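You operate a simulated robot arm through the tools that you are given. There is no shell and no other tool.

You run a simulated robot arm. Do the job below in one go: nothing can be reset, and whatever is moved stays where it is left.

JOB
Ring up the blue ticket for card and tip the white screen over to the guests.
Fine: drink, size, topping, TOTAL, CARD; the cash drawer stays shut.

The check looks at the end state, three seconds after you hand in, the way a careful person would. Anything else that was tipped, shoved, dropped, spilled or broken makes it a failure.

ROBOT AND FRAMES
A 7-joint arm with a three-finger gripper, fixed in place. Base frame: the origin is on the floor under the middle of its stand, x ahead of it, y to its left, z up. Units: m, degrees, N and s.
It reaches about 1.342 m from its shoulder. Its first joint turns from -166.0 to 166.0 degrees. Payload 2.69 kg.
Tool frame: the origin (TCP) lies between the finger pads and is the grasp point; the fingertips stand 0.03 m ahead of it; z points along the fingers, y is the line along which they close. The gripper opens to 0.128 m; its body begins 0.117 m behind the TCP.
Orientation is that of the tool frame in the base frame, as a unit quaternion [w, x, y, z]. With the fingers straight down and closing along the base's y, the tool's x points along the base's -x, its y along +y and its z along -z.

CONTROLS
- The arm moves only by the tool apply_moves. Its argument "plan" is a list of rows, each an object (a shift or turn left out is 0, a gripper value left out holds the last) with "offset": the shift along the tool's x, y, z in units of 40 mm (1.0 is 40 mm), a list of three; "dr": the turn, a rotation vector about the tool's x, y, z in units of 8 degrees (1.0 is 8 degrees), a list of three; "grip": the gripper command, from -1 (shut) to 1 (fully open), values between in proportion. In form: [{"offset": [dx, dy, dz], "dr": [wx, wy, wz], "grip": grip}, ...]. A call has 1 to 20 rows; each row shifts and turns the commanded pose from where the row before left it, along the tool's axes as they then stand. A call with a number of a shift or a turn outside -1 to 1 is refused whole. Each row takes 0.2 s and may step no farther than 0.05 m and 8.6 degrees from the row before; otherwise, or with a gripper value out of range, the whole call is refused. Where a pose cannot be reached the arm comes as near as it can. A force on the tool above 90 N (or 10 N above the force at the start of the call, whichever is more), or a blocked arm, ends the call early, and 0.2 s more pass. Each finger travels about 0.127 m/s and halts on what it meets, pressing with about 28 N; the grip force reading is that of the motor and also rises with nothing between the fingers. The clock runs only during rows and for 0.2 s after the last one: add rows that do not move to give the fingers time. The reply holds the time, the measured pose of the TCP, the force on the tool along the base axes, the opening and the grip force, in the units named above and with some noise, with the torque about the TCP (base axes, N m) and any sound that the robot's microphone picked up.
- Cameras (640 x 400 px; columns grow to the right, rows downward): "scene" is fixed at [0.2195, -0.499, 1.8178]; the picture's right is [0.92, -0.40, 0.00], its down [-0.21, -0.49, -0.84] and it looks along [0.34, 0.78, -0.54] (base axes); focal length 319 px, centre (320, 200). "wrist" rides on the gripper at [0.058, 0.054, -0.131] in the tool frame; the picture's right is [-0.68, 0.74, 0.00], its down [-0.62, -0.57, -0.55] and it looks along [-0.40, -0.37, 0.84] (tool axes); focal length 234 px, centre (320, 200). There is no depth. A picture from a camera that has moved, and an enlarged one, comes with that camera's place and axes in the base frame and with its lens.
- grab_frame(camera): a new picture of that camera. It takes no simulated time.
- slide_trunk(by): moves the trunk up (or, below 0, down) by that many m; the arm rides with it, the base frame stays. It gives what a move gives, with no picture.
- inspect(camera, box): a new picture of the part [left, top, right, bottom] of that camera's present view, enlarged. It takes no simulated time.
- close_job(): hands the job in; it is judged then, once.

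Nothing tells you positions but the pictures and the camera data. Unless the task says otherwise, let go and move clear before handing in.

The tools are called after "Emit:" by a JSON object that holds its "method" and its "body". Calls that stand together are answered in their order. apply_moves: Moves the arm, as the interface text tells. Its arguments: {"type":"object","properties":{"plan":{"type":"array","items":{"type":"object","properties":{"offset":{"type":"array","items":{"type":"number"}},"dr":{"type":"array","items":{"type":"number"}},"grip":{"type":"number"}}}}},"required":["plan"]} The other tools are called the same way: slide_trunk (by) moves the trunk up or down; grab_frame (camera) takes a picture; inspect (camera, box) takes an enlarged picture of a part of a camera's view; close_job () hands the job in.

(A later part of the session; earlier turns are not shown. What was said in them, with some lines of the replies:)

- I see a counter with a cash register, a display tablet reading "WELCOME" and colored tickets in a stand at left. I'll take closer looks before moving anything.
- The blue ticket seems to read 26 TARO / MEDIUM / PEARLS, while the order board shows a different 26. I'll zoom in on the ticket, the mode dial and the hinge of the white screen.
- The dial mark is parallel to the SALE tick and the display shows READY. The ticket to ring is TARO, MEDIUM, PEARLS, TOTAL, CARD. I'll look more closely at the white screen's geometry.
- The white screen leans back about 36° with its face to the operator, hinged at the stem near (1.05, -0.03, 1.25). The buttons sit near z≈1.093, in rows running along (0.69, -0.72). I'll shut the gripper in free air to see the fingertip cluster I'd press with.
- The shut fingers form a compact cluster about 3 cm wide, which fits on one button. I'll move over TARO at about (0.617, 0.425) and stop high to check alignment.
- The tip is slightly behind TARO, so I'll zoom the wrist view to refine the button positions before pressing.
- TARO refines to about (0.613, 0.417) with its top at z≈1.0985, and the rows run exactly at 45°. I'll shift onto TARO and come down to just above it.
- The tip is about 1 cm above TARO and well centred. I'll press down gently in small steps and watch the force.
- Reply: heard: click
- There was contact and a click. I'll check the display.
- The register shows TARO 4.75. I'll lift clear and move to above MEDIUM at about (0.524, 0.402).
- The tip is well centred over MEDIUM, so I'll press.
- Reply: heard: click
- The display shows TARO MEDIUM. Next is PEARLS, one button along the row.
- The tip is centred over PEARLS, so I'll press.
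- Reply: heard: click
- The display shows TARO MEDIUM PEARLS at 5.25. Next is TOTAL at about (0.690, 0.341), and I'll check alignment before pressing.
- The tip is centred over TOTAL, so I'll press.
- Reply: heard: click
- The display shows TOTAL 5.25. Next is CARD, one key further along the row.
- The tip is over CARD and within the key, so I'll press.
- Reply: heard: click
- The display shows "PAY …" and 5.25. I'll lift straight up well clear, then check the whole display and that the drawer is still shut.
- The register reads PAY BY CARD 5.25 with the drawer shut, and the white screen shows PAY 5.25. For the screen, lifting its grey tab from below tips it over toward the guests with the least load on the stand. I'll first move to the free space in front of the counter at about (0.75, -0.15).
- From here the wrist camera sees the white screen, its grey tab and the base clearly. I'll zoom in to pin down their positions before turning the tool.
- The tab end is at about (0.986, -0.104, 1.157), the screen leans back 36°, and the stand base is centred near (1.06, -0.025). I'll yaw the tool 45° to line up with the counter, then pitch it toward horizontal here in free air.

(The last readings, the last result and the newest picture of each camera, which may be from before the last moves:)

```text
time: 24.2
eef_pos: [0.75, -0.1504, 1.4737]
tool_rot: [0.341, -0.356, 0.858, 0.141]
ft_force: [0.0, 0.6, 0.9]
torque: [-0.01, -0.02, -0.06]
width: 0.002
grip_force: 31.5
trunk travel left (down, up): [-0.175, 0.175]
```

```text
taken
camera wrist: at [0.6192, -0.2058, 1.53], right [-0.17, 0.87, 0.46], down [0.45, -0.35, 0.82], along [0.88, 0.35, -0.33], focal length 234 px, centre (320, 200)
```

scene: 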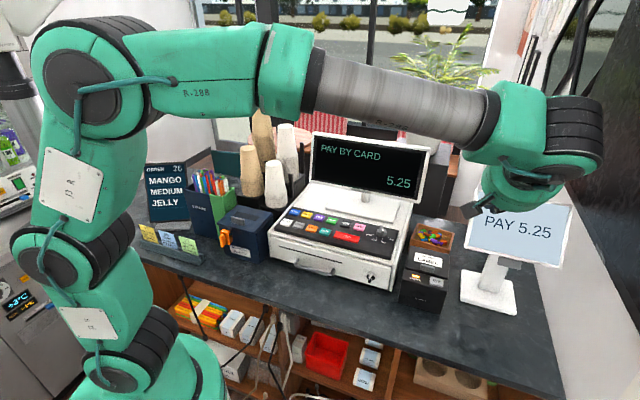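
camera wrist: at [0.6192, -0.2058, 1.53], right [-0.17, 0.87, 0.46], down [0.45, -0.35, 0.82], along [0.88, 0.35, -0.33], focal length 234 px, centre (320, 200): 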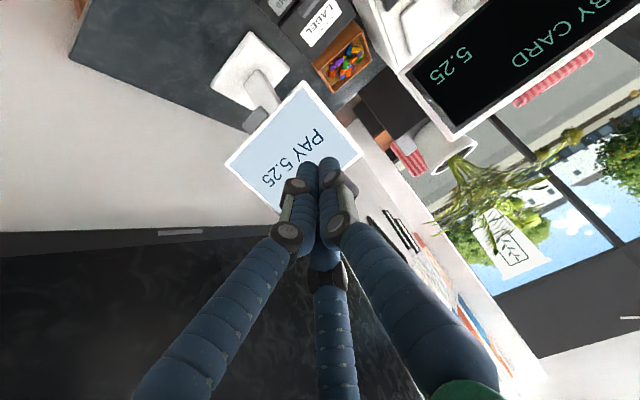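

The tool turned as expected, now 43° from straight down. I'll finish pitching it to horizontal, pointing toward the guests.

Emit:
{"method": "apply_moves", "body": {"plan": [{"dr": [0, -0.97, 0], "grip": -1}, {"dr": [0, -0.97, 0]}, {"dr": [0, -0.97, 0]}, {"dr": [0, -0.97, 0]}, {"dr": [0, -0.97, 0]}, {"dr": [0, -0.97, 0]}, {}]}}

Emit:
{"method": "grab_frame", "body": {"camera": "scene"}}

Emit:
{"method": "grab_frame", "body": {"camera": "wrist"}}

```text
time: 25.8
eef_pos: [0.7508, -0.1505, 1.4732]
tool_rot: [0.653, -0.27, 0.655, 0.269]
ft_force: [-0.2, 0.1, -0.4]
torque: [0.02, -0.03, 0.02]
width: 0.0019
grip_force: 31.3
trunk travel left (down, up): [-0.175, 0.175]
```

```text
taken
```

scene: 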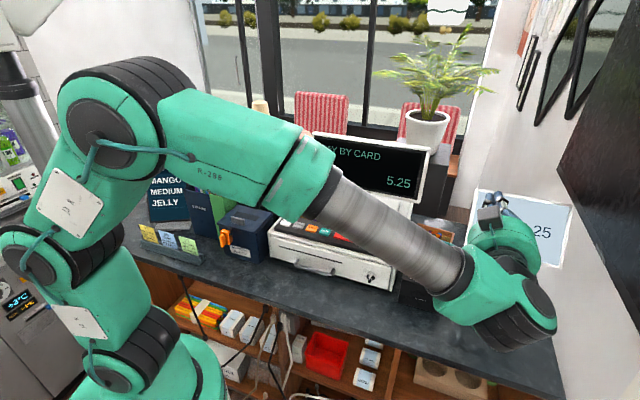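

```text
taken
camera wrist: at [0.6208, -0.2046, 1.4163], right [-0.52, 0.52, 0.68], down [0.01, -0.79, 0.62], along [0.85, 0.33, 0.4], focal length 234 px, centre (320, 200)
```

wrist: 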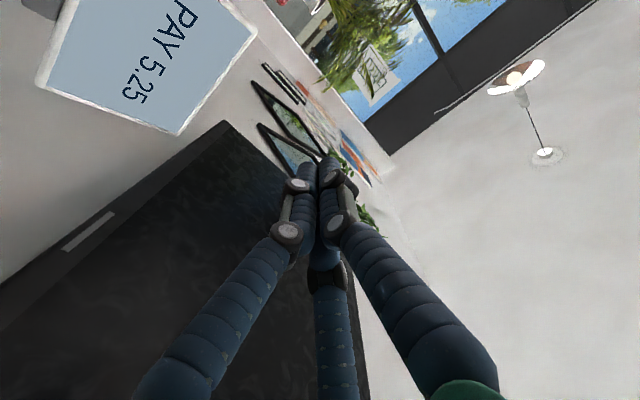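

The tool is now horizontal, pointing toward the guests. I'll shift right to the tab's line and come down in front of the counter edge, in two stages.

Emit:
{"method": "apply_moves", "body": {"plan": [{"offset": [0.7, -0.66, 0], "grip": -1}, {"offset": [0.7, -0.66, 0]}, {"offset": [0.7, -0.66, 0]}, {"offset": [0.7, -0.66, 0]}, {"offset": [0.7, -0.66, 0]}, {}]}}

Emit:
{"method": "grab_frame", "body": {"camera": "scene"}}

Emit:
{"method": "grab_frame", "body": {"camera": "wrist"}}

```text
time: 27.2
eef_pos: [0.8459, -0.2449, 1.333]
tool_rot: [0.652, -0.27, 0.655, 0.27]
ft_force: [0.8, 0.0, -1.1]
torque: [0.03, -0.04, 0.1]
width: 0.0021
grip_force: 31.5
trunk travel left (down, up): [-0.175, 0.175]
```

```text
taken
```

scene: 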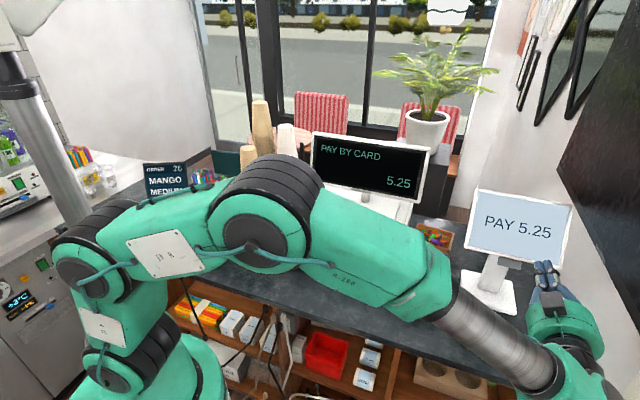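

```text
taken
camera wrist: at [0.7146, -0.299, 1.2758], right [-0.52, 0.52, 0.68], down [0.01, -0.79, 0.62], along [0.86, 0.33, 0.4], focal length 234 px, centre (320, 200)
```

wrist: 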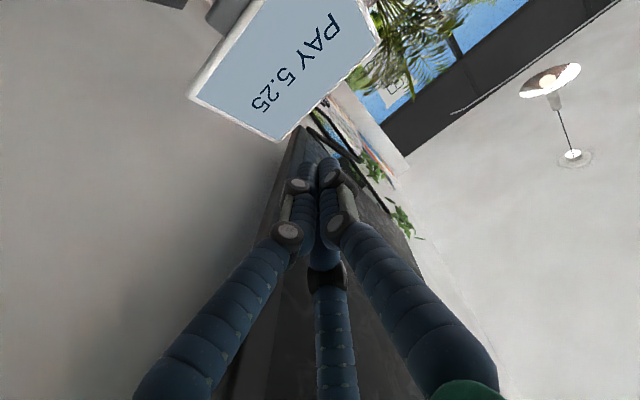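

The arm is lined up (u≈0.771) and clear of everything. I'll continue down to just below tab height.

Emit:
{"method": "apply_moves", "body": {"plan": [{"offset": [0.84, 0, 0], "grip": -1}, {"offset": [0.84, 0, 0]}, {"offset": [0.84, 0, 0]}, {"offset": [0.84, 0, 0]}, {"offset": [0.84, 0, 0]}, {"offset": [0.84, 0, 0]}, {}]}}

Emit:
{"method": "grab_frame", "body": {"camera": "scene"}}

Emit:
{"method": "grab_frame", "body": {"camera": "wrist"}}

```text
time: 28.8
eef_pos: [0.8444, -0.2459, 1.1325]
tool_rot: [0.651, -0.271, 0.655, 0.27]
ft_force: [0.2, -0.9, -1.2]
torque: [0.06, -0.05, 0.01]
width: 0.0019
grip_force: 31.7
trunk travel left (down, up): [-0.175, 0.175]
```

```text
taken
```

scene: 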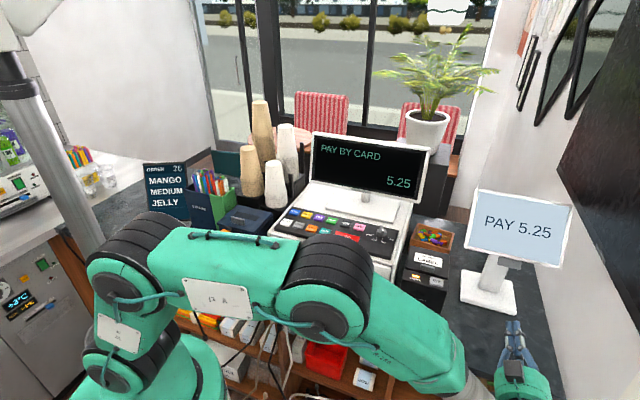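

```text
taken
camera wrist: at [0.7136, -0.2998, 1.0744], right [-0.52, 0.52, 0.68], down [0.01, -0.79, 0.62], along [0.86, 0.33, 0.4], focal length 234 px, centre (320, 200)
```

wrist: 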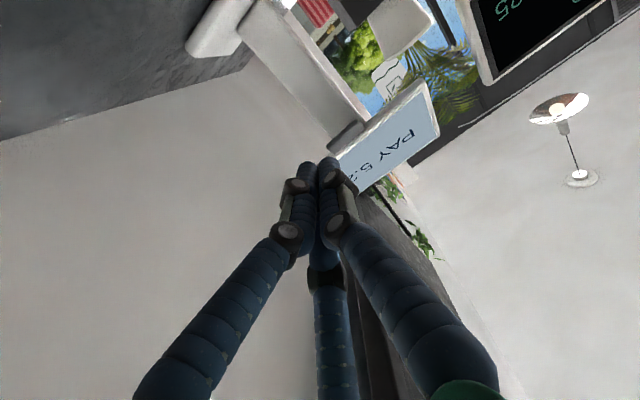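

The fingers are now below tab height and in front of the counter edge. I'll zoom in to check where the tab is relative to the fingertips.

Emit:
{"method": "inspect", "body": {"camera": "wrist", "box": [180, 0, 460, 220]}}

Emit:
{"method": "inspect", "body": {"camera": "scene", "box": [440, 170, 600, 400]}}

```text
1.82 times, centred on (320, 110) of wrist
camera zoom: at [0.7136, -0.2998, 1.0744], right [-0.52, 0.52, 0.68], down [0.01, -0.79, 0.62], along [0.86, 0.33, 0.4], focal length 426 px, centre (320, 364)
```

zoom: 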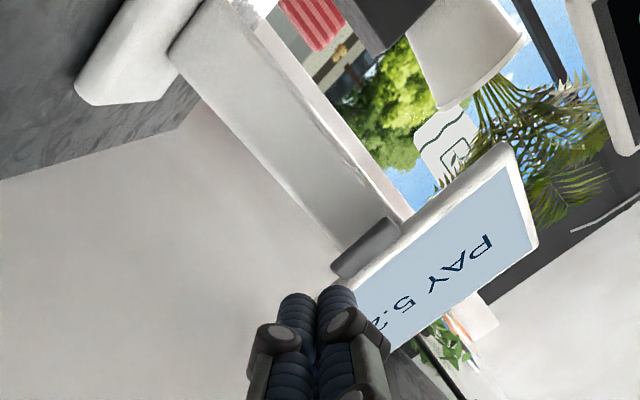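

```text
1.74 times, centred on (520, 285) of scene
camera zoom: at [0.2195, -0.499, 1.8178], right [0.92, -0.4, 0.0], down [-0.21, -0.49, -0.84], along [0.34, 0.78, -0.54], focal length 554 px, centre (-28, 52)
```

zoom: 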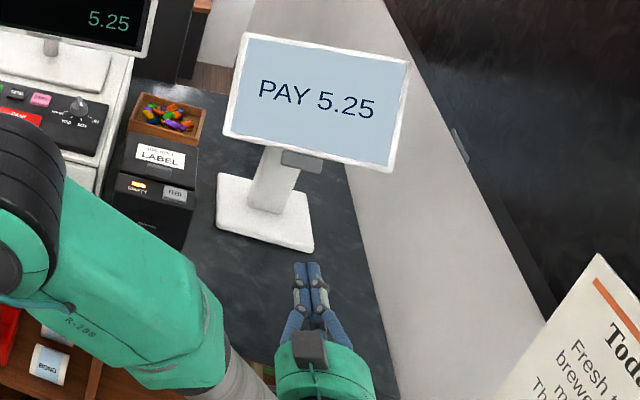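

The fingers are on the tab's line. I'll drop 1.5 cm for clearance and move forward until the tips are just short of the tab, then look.

Emit:
{"method": "apply_moves", "body": {"plan": [{"offset": [0.375, 0, 0], "grip": -1}, {"offset": [0, 0, 0.9]}, {"offset": [0, 0, 0.9]}, {"offset": [0, 0, 0.9]}, {"offset": [0, 0, 0.9]}, {}]}}

Emit:
{"method": "inspect", "body": {"camera": "wrist", "box": [180, 0, 460, 220]}}

Emit:
{"method": "inspect", "body": {"camera": "scene", "box": [440, 200, 580, 320]}}

Emit:
{"method": "grab_frame", "body": {"camera": "scene"}}

```text
time: 30.2
eef_pos: [0.9451, -0.1435, 1.1157]
tool_rot: [0.651, -0.272, 0.655, 0.271]
ft_force: [0.9, 0.1, 0.4]
torque: [0.03, -0.03, -0.03]
width: 0.0021
grip_force: 31.5
trunk travel left (down, up): [-0.175, 0.175]
```

```text
1.82 times, centred on (320, 110) of wrist
camera zoom: at [0.8144, -0.1974, 1.0586], right [-0.52, 0.52, 0.68], down [0.01, -0.79, 0.62], along [0.86, 0.33, 0.4], focal length 426 px, centre (320, 364)
```

zoom: 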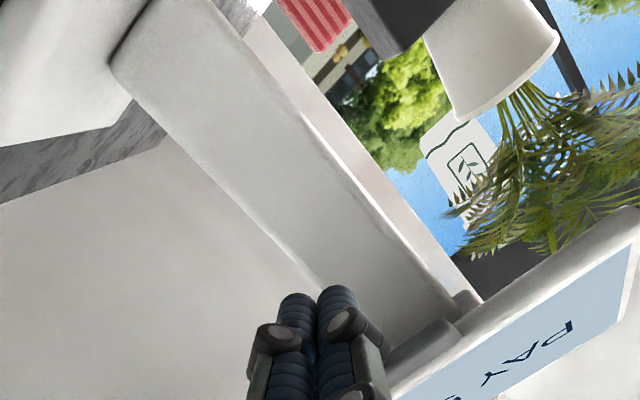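

```text
3.33 times, centred on (510, 260) of scene
camera zoom: at [0.2195, -0.499, 1.8178], right [0.92, -0.4, 0.0], down [-0.21, -0.49, -0.84], along [0.34, 0.78, -0.54], focal length 1062 px, centre (-313, 0)
```

zoom: 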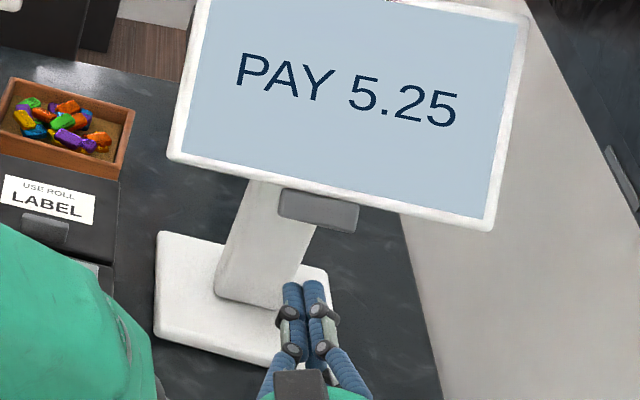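

```text
taken
```

scene: 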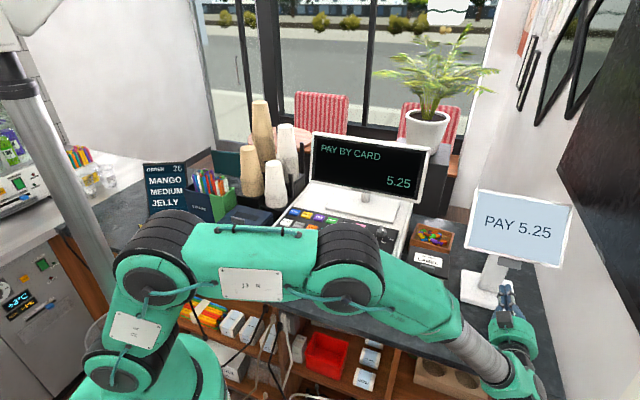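

The tips are directly in front of and below the tab. I'll slide about 5 cm forward so they sit under it, well short of the stem, and then check.

Emit:
{"method": "apply_moves", "body": {"plan": [{"offset": [0, 0, 0.6], "grip": -1}, {"offset": [0, 0, 0.6]}, {}]}}

Emit:
{"method": "inspect", "body": {"camera": "scene", "box": [440, 200, 580, 320]}}

Emit:
{"method": "inspect", "body": {"camera": "wrist", "box": [240, 80, 480, 280]}}

```text
time: 31.0
eef_pos: [0.9783, -0.1086, 1.1157]
tool_rot: [0.652, -0.27, 0.656, 0.268]
ft_force: [0.0, 0.2, 0.2]
torque: [0.01, -0.03, 0.0]
width: 0.0021
grip_force: 31.5
trunk travel left (down, up): [-0.175, 0.175]
```

```text
3.33 times, centred on (510, 260) of scene
camera zoom: at [0.2195, -0.499, 1.8178], right [0.92, -0.4, 0.0], down [-0.21, -0.49, -0.84], along [0.34, 0.78, -0.54], focal length 1062 px, centre (-313, 0)
```

zoom: 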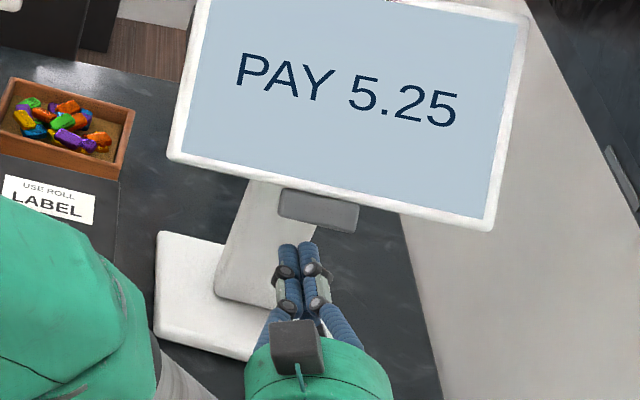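

```text
2.00 times, centred on (360, 180) of wrist
camera zoom: at [0.8482, -0.1632, 1.0588], right [-0.52, 0.52, 0.68], down [0.01, -0.79, 0.62], along [0.86, 0.33, 0.4], focal length 468 px, centre (240, 240)
```

zoom: 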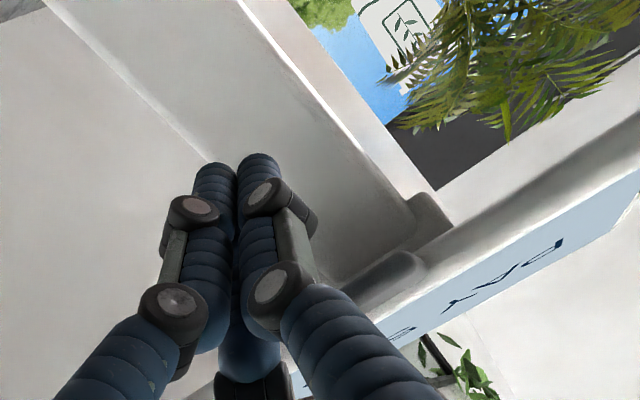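

The fingers are under the tab with clearance. I'll raise gently until there is contact.

Emit:
{"method": "apply_moves", "body": {"plan": [{"offset": [-0.2, 0, 0], "grip": -1}, {"offset": [-0.2, 0, 0]}, {"offset": [-0.1, 0, 0]}, {"offset": [-0.1, 0, 0]}]}}

Emit:
{"method": "inspect", "body": {"camera": "scene", "box": [440, 200, 580, 320]}}

Emit:
{"method": "inspect", "body": {"camera": "wrist", "box": [240, 80, 480, 280]}}

```text
time: 32.0
eef_pos: [0.98, -0.1086, 1.1401]
tool_rot: [0.652, -0.271, 0.655, 0.27]
ft_force: [0.3, -1.3, 0.0]
torque: [0.03, 0.01, 0.0]
width: 0.0021
grip_force: 31.4
trunk travel left (down, up): [-0.175, 0.175]
```

```text
3.33 times, centred on (510, 260) of scene
camera zoom: at [0.2195, -0.499, 1.8178], right [0.92, -0.4, 0.0], down [-0.21, -0.49, -0.84], along [0.34, 0.78, -0.54], focal length 1062 px, centre (-313, 0)
```

zoom: 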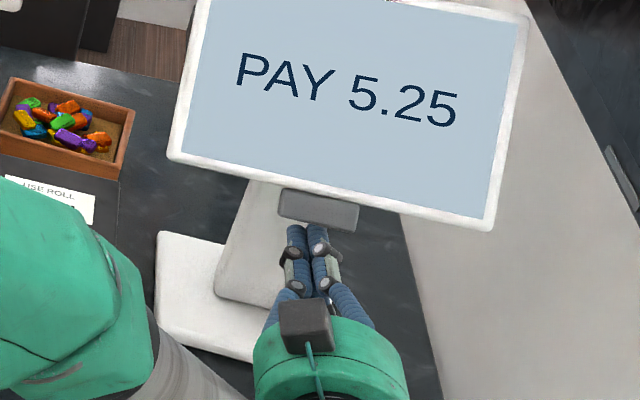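

```text
2.00 times, centred on (360, 180) of wrist
camera zoom: at [0.8482, -0.1633, 1.0828], right [-0.52, 0.52, 0.68], down [0.01, -0.79, 0.62], along [0.86, 0.33, 0.4], focal length 468 px, centre (240, 240)
```

zoom: 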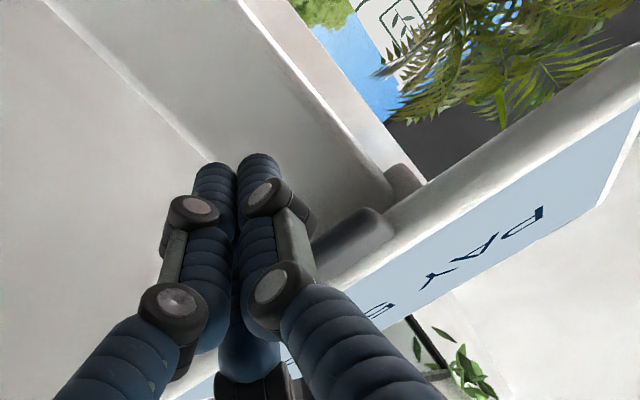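

There's no contact yet and the tips are just below and behind the tab's lip. I'll keep rising slowly.

Emit:
{"method": "apply_moves", "body": {"plan": [{"offset": [-0.1, 0, 0], "grip": -1}, {"offset": [-0.1, 0, 0]}, {"offset": [-0.1, 0, 0]}]}}

Emit:
{"method": "inspect", "body": {"camera": "scene", "box": [440, 180, 580, 300]}}

Emit:
{"method": "inspect", "body": {"camera": "wrist", "box": [240, 80, 480, 280]}}

```text
time: 32.8
eef_pos: [0.9777, -0.1091, 1.1509]
tool_rot: [0.651, -0.271, 0.655, 0.27]
ft_force: [-2.2, -1.4, -4.6]
torque: [0.01, 0.02, -0.02]
width: 0.0022
grip_force: 31.7
trunk travel left (down, up): [-0.175, 0.175]
```

```text
3.33 times, centred on (510, 240) of scene
camera zoom: at [0.2195, -0.499, 1.8178], right [0.92, -0.4, 0.0], down [-0.21, -0.49, -0.84], along [0.34, 0.78, -0.54], focal length 1062 px, centre (-313, 67)
```

zoom: 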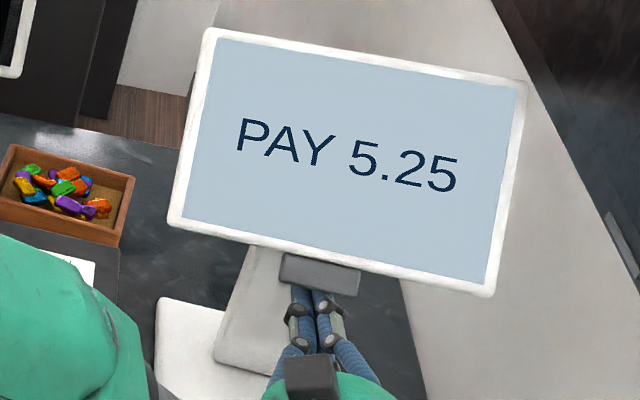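

```text
2.00 times, centred on (360, 180) of wrist
camera zoom: at [0.8483, -0.1635, 1.0944], right [-0.52, 0.52, 0.68], down [0.01, -0.79, 0.62], along [0.86, 0.33, 0.4], focal length 468 px, centre (240, 240)
```

zoom: 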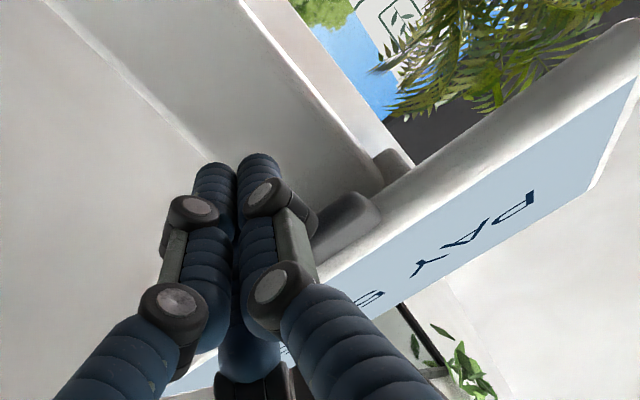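

Contact was made and the tab has started to lift, with friction currently pushing back along the finger. I'll follow the tab's arc, up and slightly back, in small steps to keep the load on the stand low.

Emit:
{"method": "apply_moves", "body": {"plan": [{"offset": [-0.08, 0, -0.1], "grip": -1}, {"offset": [-0.1, 0, -0.075]}, {"offset": [-0.1, 0, -0.07]}, {"offset": [-0.1, 0, -0.065]}]}}

Emit:
{"method": "inspect", "body": {"camera": "scene", "box": [440, 180, 580, 300]}}

Emit:
{"method": "inspect", "body": {"camera": "wrist", "box": [240, 80, 480, 280]}}

```text
time: 33.8
eef_pos: [0.9703, -0.117, 1.1667]
tool_rot: [0.651, -0.271, 0.655, 0.27]
ft_force: [-0.4, 0.2, -2.6]
torque: [-0.01, 0.05, 0.05]
width: 0.0022
grip_force: 31.8
trunk travel left (down, up): [-0.175, 0.175]
```

```text
3.33 times, centred on (510, 240) of scene
camera zoom: at [0.2195, -0.499, 1.8178], right [0.92, -0.4, 0.0], down [-0.21, -0.49, -0.84], along [0.34, 0.78, -0.54], focal length 1062 px, centre (-313, 67)
```

zoom: 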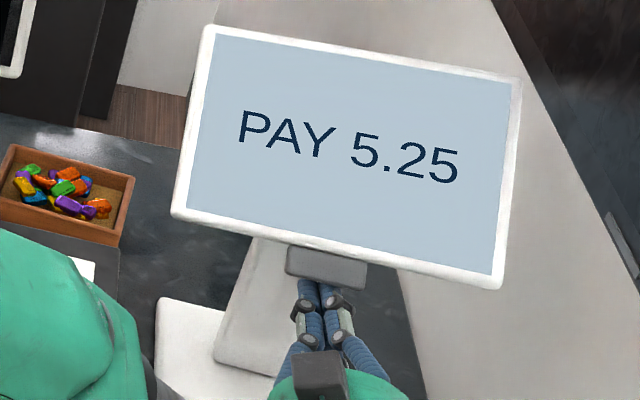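

```text
2.00 times, centred on (360, 180) of wrist
camera zoom: at [0.84, -0.172, 1.1101], right [-0.52, 0.52, 0.68], down [0.01, -0.79, 0.62], along [0.86, 0.33, 0.4], focal length 468 px, centre (240, 240)
```

zoom: 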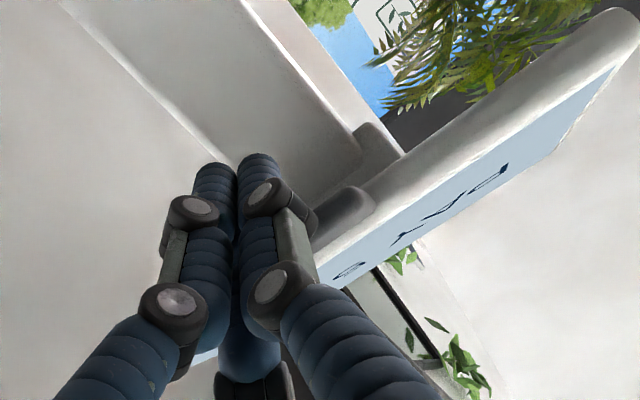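

The screen is rotating with only about 2.6 N and the stand isn't moving. I'll continue along the arc.

Emit:
{"method": "apply_moves", "body": {"plan": [{"offset": [-0.125, 0, -0.05], "grip": -1}, {"offset": [-0.125, 0, -0.04]}, {"offset": [-0.125, 0, -0.035]}, {"offset": [-0.125, 0, -0.03]}, {"offset": [-0.125, 0, -0.02]}, {"offset": [-0.125, 0, -0.015]}, {"offset": [-0.125, 0, -0.01]}, {"offset": [-0.125, 0, 0]}]}}

Emit:
{"method": "inspect", "body": {"camera": "scene", "box": [440, 160, 580, 300]}}

Emit:
{"method": "inspect", "body": {"camera": "wrist", "box": [240, 80, 480, 280]}}

```text
time: 35.6
eef_pos: [0.9651, -0.1235, 1.2078]
tool_rot: [0.652, -0.272, 0.655, 0.27]
ft_force: [-0.5, 0.4, -0.9]
torque: [0.01, 0.03, -0.02]
width: 0.0021
grip_force: 32.0
trunk travel left (down, up): [-0.175, 0.175]
```

```text
2.86 times, centred on (510, 230) of scene
camera zoom: at [0.2195, -0.499, 1.8178], right [0.92, -0.4, 0.0], down [-0.21, -0.49, -0.84], along [0.34, 0.78, -0.54], focal length 910 px, centre (-223, 114)
```

zoom: 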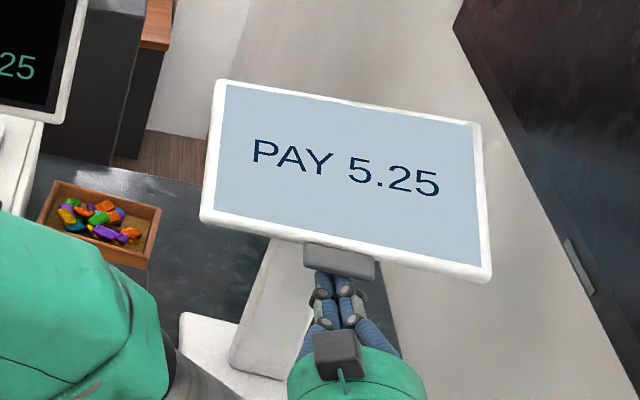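

```text
2.00 times, centred on (360, 180) of wrist
camera zoom: at [0.8346, -0.178, 1.1508], right [-0.52, 0.52, 0.68], down [0.01, -0.79, 0.62], along [0.85, 0.33, 0.4], focal length 468 px, centre (240, 240)
```

zoom: 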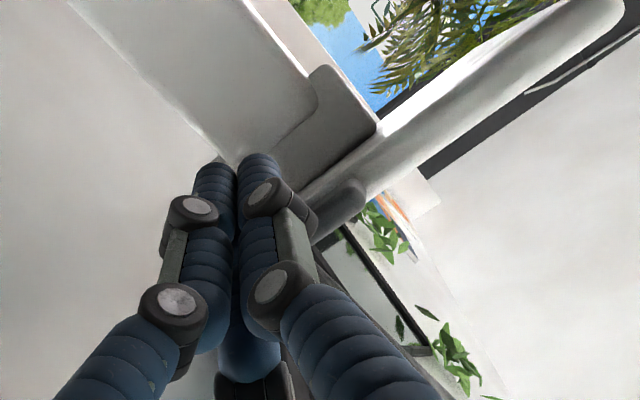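

The screen is about a third of the way over, at roughly 1 N, and the stand still isn't moving. I'll continue up to around flat.

Emit:
{"method": "apply_moves", "body": {"plan": [{"offset": [-0.125, 0, 0], "grip": -1}, {"offset": [-0.125, 0, 0.01]}, {"offset": [-0.125, 0, 0.015]}, {"offset": [-0.125, 0, 0.02]}, {"offset": [-0.125, 0, 0.025]}, {"offset": [-0.125, 0, 0.03]}, {"offset": [-0.125, 0, 0.03]}, {"offset": [-0.125, 0, 0.04]}]}}

Emit:
{"method": "inspect", "body": {"camera": "scene", "box": [440, 160, 580, 300]}}

Emit:
{"method": "inspect", "body": {"camera": "wrist", "box": [240, 80, 480, 280]}}

```text
time: 37.4
eef_pos: [0.9696, -0.1179, 1.2481]
tool_rot: [0.652, -0.271, 0.654, 0.27]
ft_force: [-0.4, -0.1, -0.6]
torque: [-0.02, -0.01, 0.02]
width: 0.0022
grip_force: 31.4
trunk travel left (down, up): [-0.175, 0.175]
```

```text
2.86 times, centred on (510, 230) of scene
camera zoom: at [0.2195, -0.499, 1.8178], right [0.92, -0.4, 0.0], down [-0.21, -0.49, -0.84], along [0.34, 0.78, -0.54], focal length 910 px, centre (-223, 114)
```

zoom: 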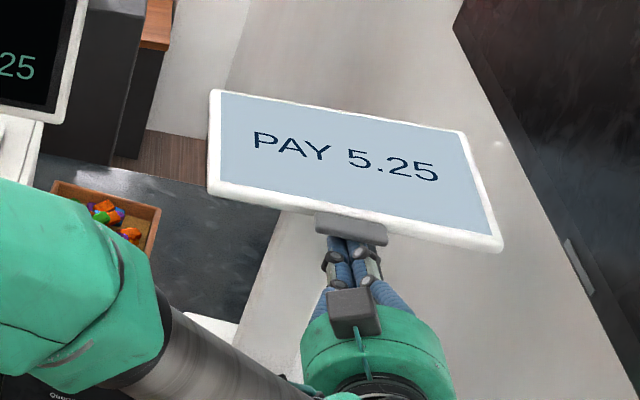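

```text
2.00 times, centred on (360, 180) of wrist
camera zoom: at [0.8397, -0.1728, 1.1906], right [-0.52, 0.52, 0.68], down [0.01, -0.79, 0.62], along [0.85, 0.33, 0.4], focal length 468 px, centre (240, 240)
```

zoom: 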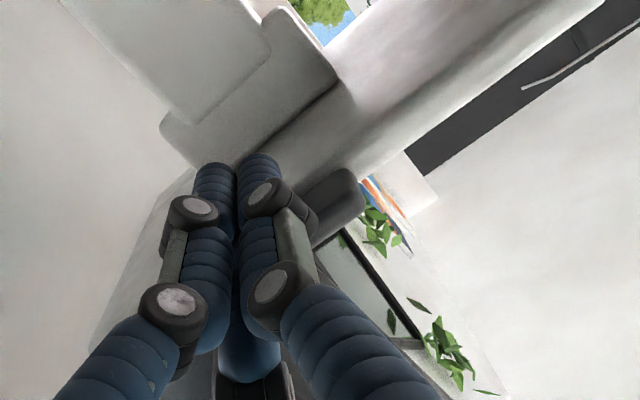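

The screen is nearly flat and the stand is steady. I'll keep lifting past flat, edging forward slowly, in case gravity takes it over.

Emit:
{"method": "apply_moves", "body": {"plan": [{"offset": [-0.125, 0, 0.045], "grip": -1}, {"offset": [-0.125, 0, 0.05]}, {"offset": [-0.125, 0, 0.055]}, {"offset": [-0.125, 0, 0.06]}]}}

Emit:
{"method": "inspect", "body": {"camera": "scene", "box": [440, 160, 580, 300]}}

Emit:
{"method": "inspect", "body": {"camera": "wrist", "box": [200, 40, 480, 280]}}

```text
time: 38.4
eef_pos: [0.9765, -0.1126, 1.2676]
tool_rot: [0.652, -0.271, 0.655, 0.27]
ft_force: [-0.9, -0.7, -0.7]
torque: [-0.03, 0.03, -0.01]
width: 0.0021
grip_force: 31.5
trunk travel left (down, up): [-0.175, 0.175]
```

```text
2.86 times, centred on (510, 230) of scene
camera zoom: at [0.2195, -0.499, 1.8178], right [0.92, -0.4, 0.0], down [-0.21, -0.49, -0.84], along [0.34, 0.78, -0.54], focal length 910 px, centre (-223, 114)
```

zoom: 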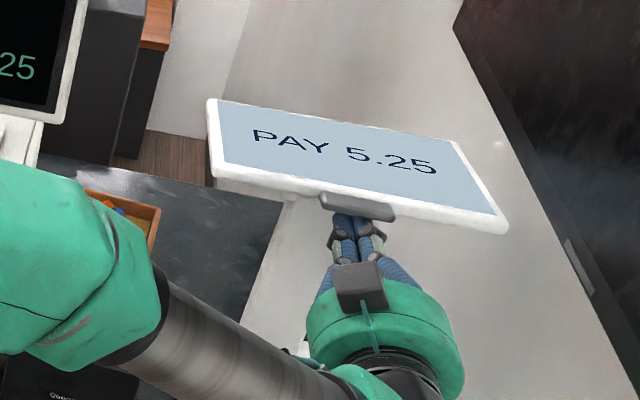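

```text
1.67 times, centred on (340, 160) of wrist
camera zoom: at [0.8453, -0.1667, 1.2109], right [-0.52, 0.52, 0.68], down [0.01, -0.79, 0.62], along [0.85, 0.33, 0.4], focal length 390 px, centre (287, 267)
```

zoom: 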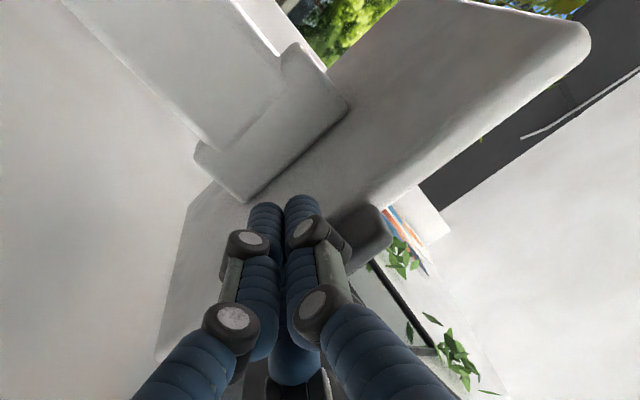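

The screen is at about flat with under 1 N on the tool. I'll continue up and slightly forward, keeping the tips clear of the hinge bar.

Emit:
{"method": "apply_moves", "body": {"plan": [{"offset": [-0.125, 0, 0.06], "grip": -1}, {"offset": [-0.125, 0, 0.065]}, {"offset": [-0.125, 0, 0.07]}, {"offset": [-0.125, 0, 0.07]}]}}

Emit:
{"method": "inspect", "body": {"camera": "scene", "box": [440, 160, 580, 300]}}

Emit:
{"method": "inspect", "body": {"camera": "wrist", "box": [200, 40, 480, 280]}}

```text
time: 39.4
eef_pos: [0.9827, -0.1045, 1.2869]
tool_rot: [0.652, -0.271, 0.654, 0.27]
ft_force: [0.7, -0.9, 0.1]
torque: [0.0, -0.03, -0.02]
width: 0.0023
grip_force: 31.2
trunk travel left (down, up): [-0.175, 0.175]
```

```text
2.86 times, centred on (510, 230) of scene
camera zoom: at [0.2195, -0.499, 1.8178], right [0.92, -0.4, 0.0], down [-0.21, -0.49, -0.84], along [0.34, 0.78, -0.54], focal length 910 px, centre (-223, 114)
```

zoom: 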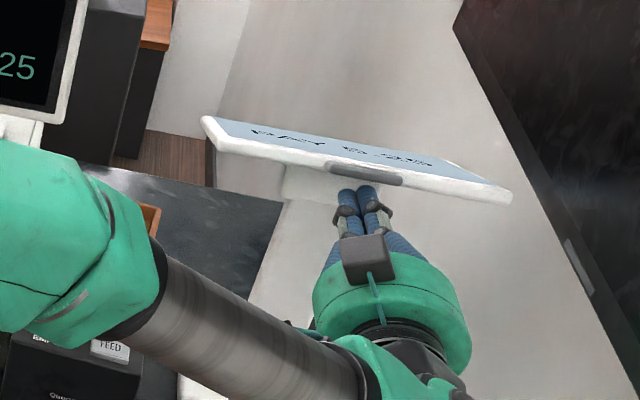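

```text
1.67 times, centred on (340, 160) of wrist
camera zoom: at [0.8528, -0.159, 1.2307], right [-0.52, 0.52, 0.68], down [0.01, -0.79, 0.62], along [0.86, 0.33, 0.4], focal length 390 px, centre (287, 267)
```

zoom: 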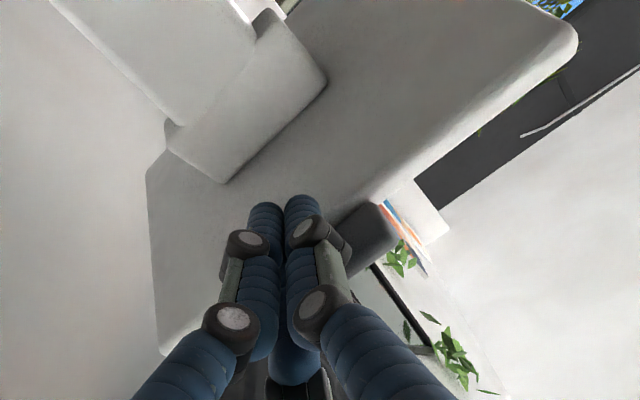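

The screen is well past flat, tilted toward the guests by roughly 25°, and the force is near zero. I'll keep going gently to its end stop.

Emit:
{"method": "apply_moves", "body": {"plan": [{"offset": [-0.12, 0, 0.08], "grip": -1}, {"offset": [-0.12, 0, 0.08]}, {"offset": [-0.12, 0, 0.09]}, {"offset": [-0.12, 0, 0.09]}]}}

Emit:
{"method": "inspect", "body": {"camera": "scene", "box": [440, 160, 580, 300]}}

Emit:
{"method": "inspect", "body": {"camera": "wrist", "box": [200, 40, 480, 280]}}

```text
time: 40.4
eef_pos: [0.9928, -0.0947, 1.3076]
tool_rot: [0.652, -0.271, 0.654, 0.27]
ft_force: [0.1, 0.1, 0.2]
torque: [0.03, 0.02, 0.01]
width: 0.0019
grip_force: 31.8
trunk travel left (down, up): [-0.175, 0.175]
```

```text
2.86 times, centred on (510, 230) of scene
camera zoom: at [0.2195, -0.499, 1.8178], right [0.92, -0.4, 0.0], down [-0.21, -0.49, -0.84], along [0.34, 0.78, -0.54], focal length 910 px, centre (-223, 114)
```

zoom: 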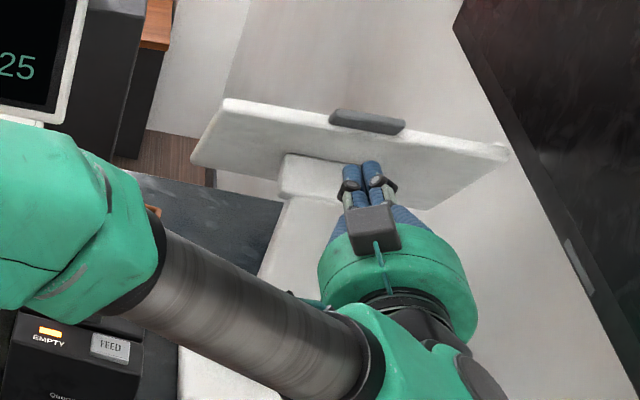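

```text
1.67 times, centred on (340, 160) of wrist
camera zoom: at [0.8622, -0.1493, 1.2499], right [-0.52, 0.52, 0.68], down [0.01, -0.79, 0.62], along [0.85, 0.33, 0.4], focal length 390 px, centre (287, 267)
```

zoom: 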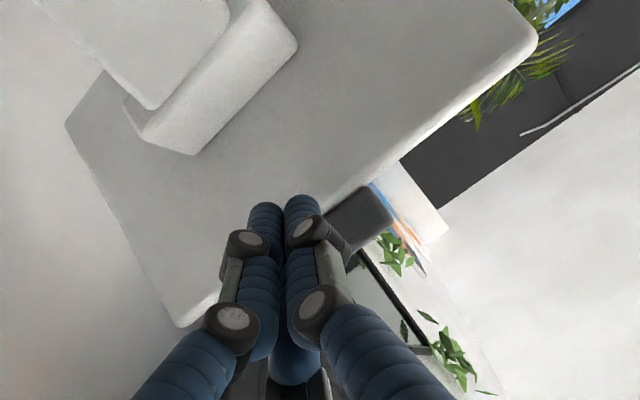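

The screen has gone over on its own. It now leans the mirrored way, facing the guests, and there is no force on the tool. I'll back straight out away from it and check everything.

Emit:
{"method": "apply_moves", "body": {"plan": [{"offset": [0, 0, -0.5], "grip": -1}, {"offset": [0, 0, -0.9]}, {"offset": [0, 0, -0.9]}, {"offset": [0, 0, -0.9]}, {"offset": [0, 0, -0.9]}, {"offset": [0, 0, -0.9]}, {}]}}

Emit:
{"method": "grab_frame", "body": {"camera": "scene"}}

Emit:
{"method": "inspect", "body": {"camera": "scene", "box": [440, 160, 580, 320]}}

Emit:
{"method": "grab_frame", "body": {"camera": "wrist"}}

```text
time: 42.0
eef_pos: [0.8512, -0.2362, 1.3078]
tool_rot: [0.652, -0.271, 0.655, 0.269]
ft_force: [-1.1, 0.2, 0.3]
torque: [-0.01, 0.0, 0.04]
width: 0.0022
grip_force: 31.4
trunk travel left (down, up): [-0.175, 0.175]
```

```text
taken
```

scene: 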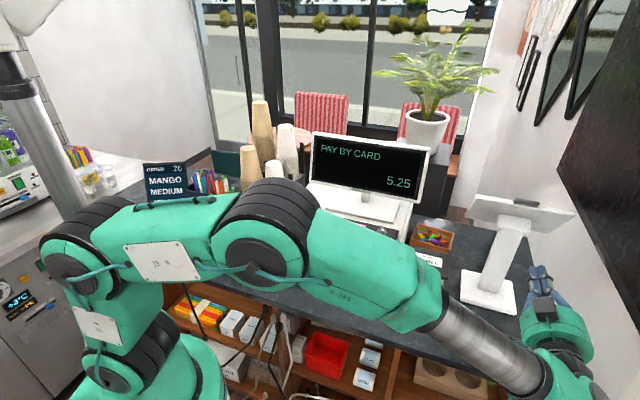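

```text
2.50 times, centred on (510, 240) of scene
camera zoom: at [0.2195, -0.499, 1.8178], right [0.92, -0.4, 0.0], down [-0.21, -0.49, -0.84], along [0.34, 0.78, -0.54], focal length 796 px, centre (-155, 100)
```

zoom: 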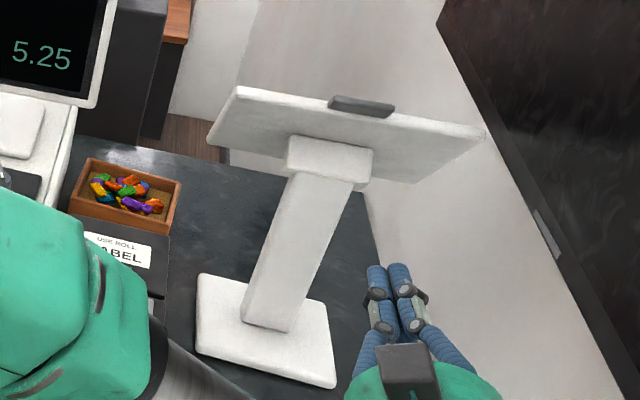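

```text
taken
camera wrist: at [0.7204, -0.2913, 1.2503], right [-0.52, 0.52, 0.68], down [0.01, -0.79, 0.62], along [0.85, 0.33, 0.4], focal length 234 px, centre (320, 200)
```

wrist: 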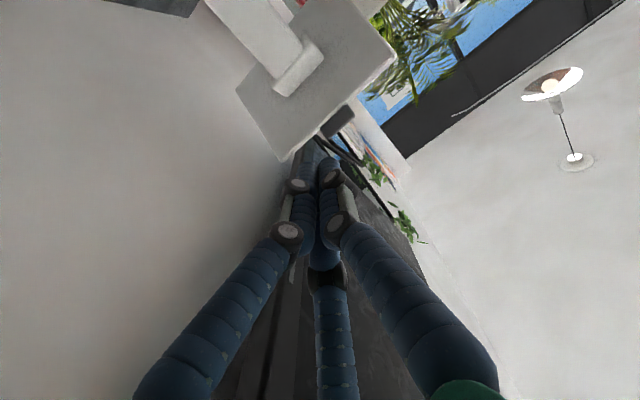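

The white screen now faces the guests at the mirrored tilt, and its base is in the same place as before. I'll retrace to the open space and turn the tool back down so I can check the register and everything else unobstructed.

Emit:
{"method": "apply_moves", "body": {"plan": [{"offset": [-0.7, 0.66, 0], "grip": -1}, {"offset": [-0.7, 0.66, 0]}, {"offset": [-0.7, 0.66, 0]}, {"offset": [-0.7, 0.66, 0]}, {"offset": [-0.7, 0.66, 0]}, {"dr": [0, 0.97, 0]}, {"dr": [0, 0.97, 0]}, {"dr": [0, 0.97, 0]}, {"dr": [0, 0.97, 0]}, {"dr": [0, 0.97, 0]}, {"dr": [0, 0.97, 0]}, {"dr": [0, 0.9, 0]}, {"dr": [0, 0.9, 0]}, {"dr": [0, 0.9, 0]}, {"dr": [0, 0.9, 0]}, {"dr": [0, 0.9, 0]}, {"dr": [0, 0.9, 0]}, {}]}}

Emit:
{"method": "grab_frame", "body": {"camera": "scene"}}

Emit:
{"method": "grab_frame", "body": {"camera": "wrist"}}

Emit:
{"method": "inspect", "body": {"camera": "scene", "box": [260, 120, 440, 300]}}

Emit:
{"method": "inspect", "body": {"camera": "scene", "box": [400, 160, 600, 330]}}

```text
time: 45.8
eef_pos: [0.7598, -0.1407, 1.447]
tool_rot: [-0.001, -0.382, 0.924, 0.0]
ft_force: [0.4, 0.5, 0.5]
torque: [-0.07, 0.05, 0.02]
width: 0.0022
grip_force: 31.3
trunk travel left (down, up): [-0.175, 0.175]
```

```text
taken
```

scene: 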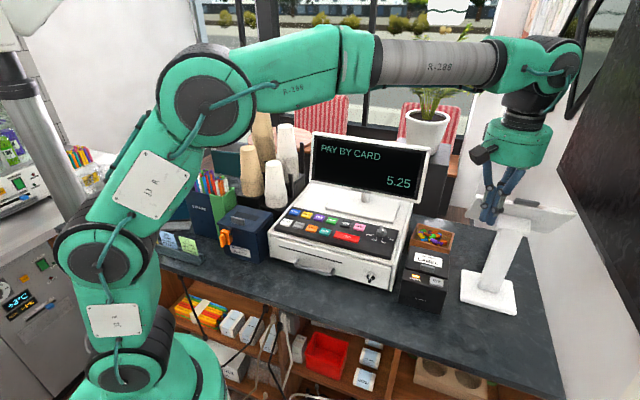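

```text
taken
camera wrist: at [0.6802, -0.1448, 1.5794], right [-0.04, 1.0, 0.0], down [0.84, 0.04, 0.55], along [0.55, 0.02, -0.84], focal length 234 px, centre (320, 200)
```

wrist: 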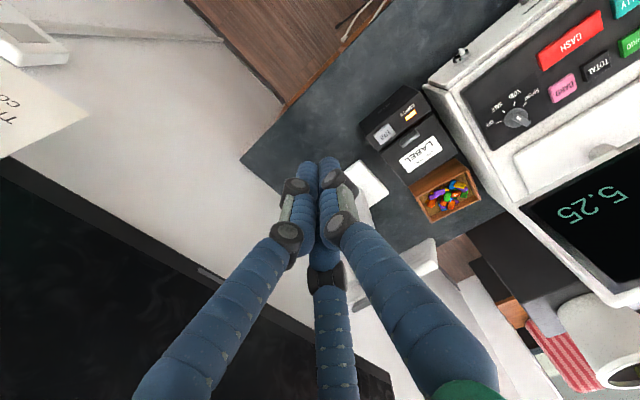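

```text
2.22 times, centred on (350, 210) of scene
camera zoom: at [0.2195, -0.499, 1.8178], right [0.92, -0.4, 0.0], down [-0.21, -0.49, -0.84], along [0.34, 0.78, -0.54], focal length 708 px, centre (253, 178)
```

zoom: 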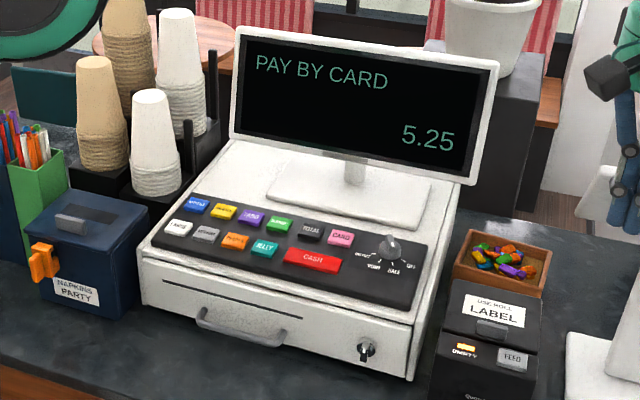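

```text
2.35 times, centred on (500, 245) of scene
camera zoom: at [0.2195, -0.499, 1.8178], right [0.92, -0.4, 0.0], down [-0.21, -0.49, -0.84], along [0.34, 0.78, -0.54], focal length 750 px, centre (-104, 94)
```

zoom: 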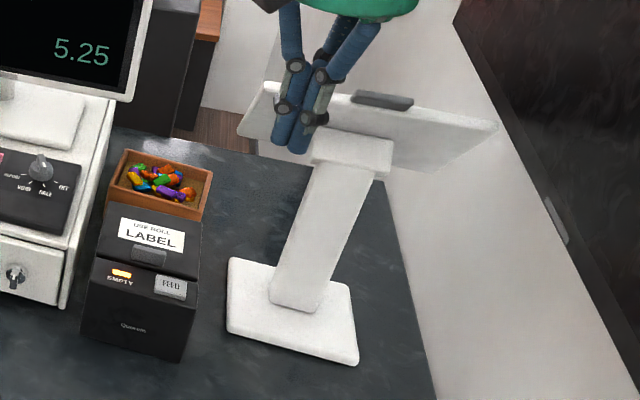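

The register reads PAY BY CARD 5.25 for TARO MEDIUM PEARLS, with the drawer shut and the dial still on SALE. The white screen faces the guests on its unmoved stand, and nothing else looks disturbed. The gripper is empty and clear, so I'm handing in.

Emit:
{"method": "close_job", "body": {}}

```text
The job is handed in.
```

The blue ticket is rung up for card and the white screen is tipped over to face the guests. I've handed the job in.

- **Order:** I pressed TARO, MEDIUM, PEARLS, TOTAL and CARD, following blue ticket 26. The order board also says 26 but lists a different drink (mango, medium, jelly), so I ignored it. The register ended on PAY BY CARD 5.25.
- **Cash drawer:** It stayed shut, and the mode dial is still on SALE.
- **White screen:** I lifted it by its grey tab until it went over on its own. It now leans toward the guests at about the same angle it had leaned back. Its stand did not move.
- **Everything else:** Nothing else looked disturbed in the final pictures. The arm was empty and clear before I handed in.
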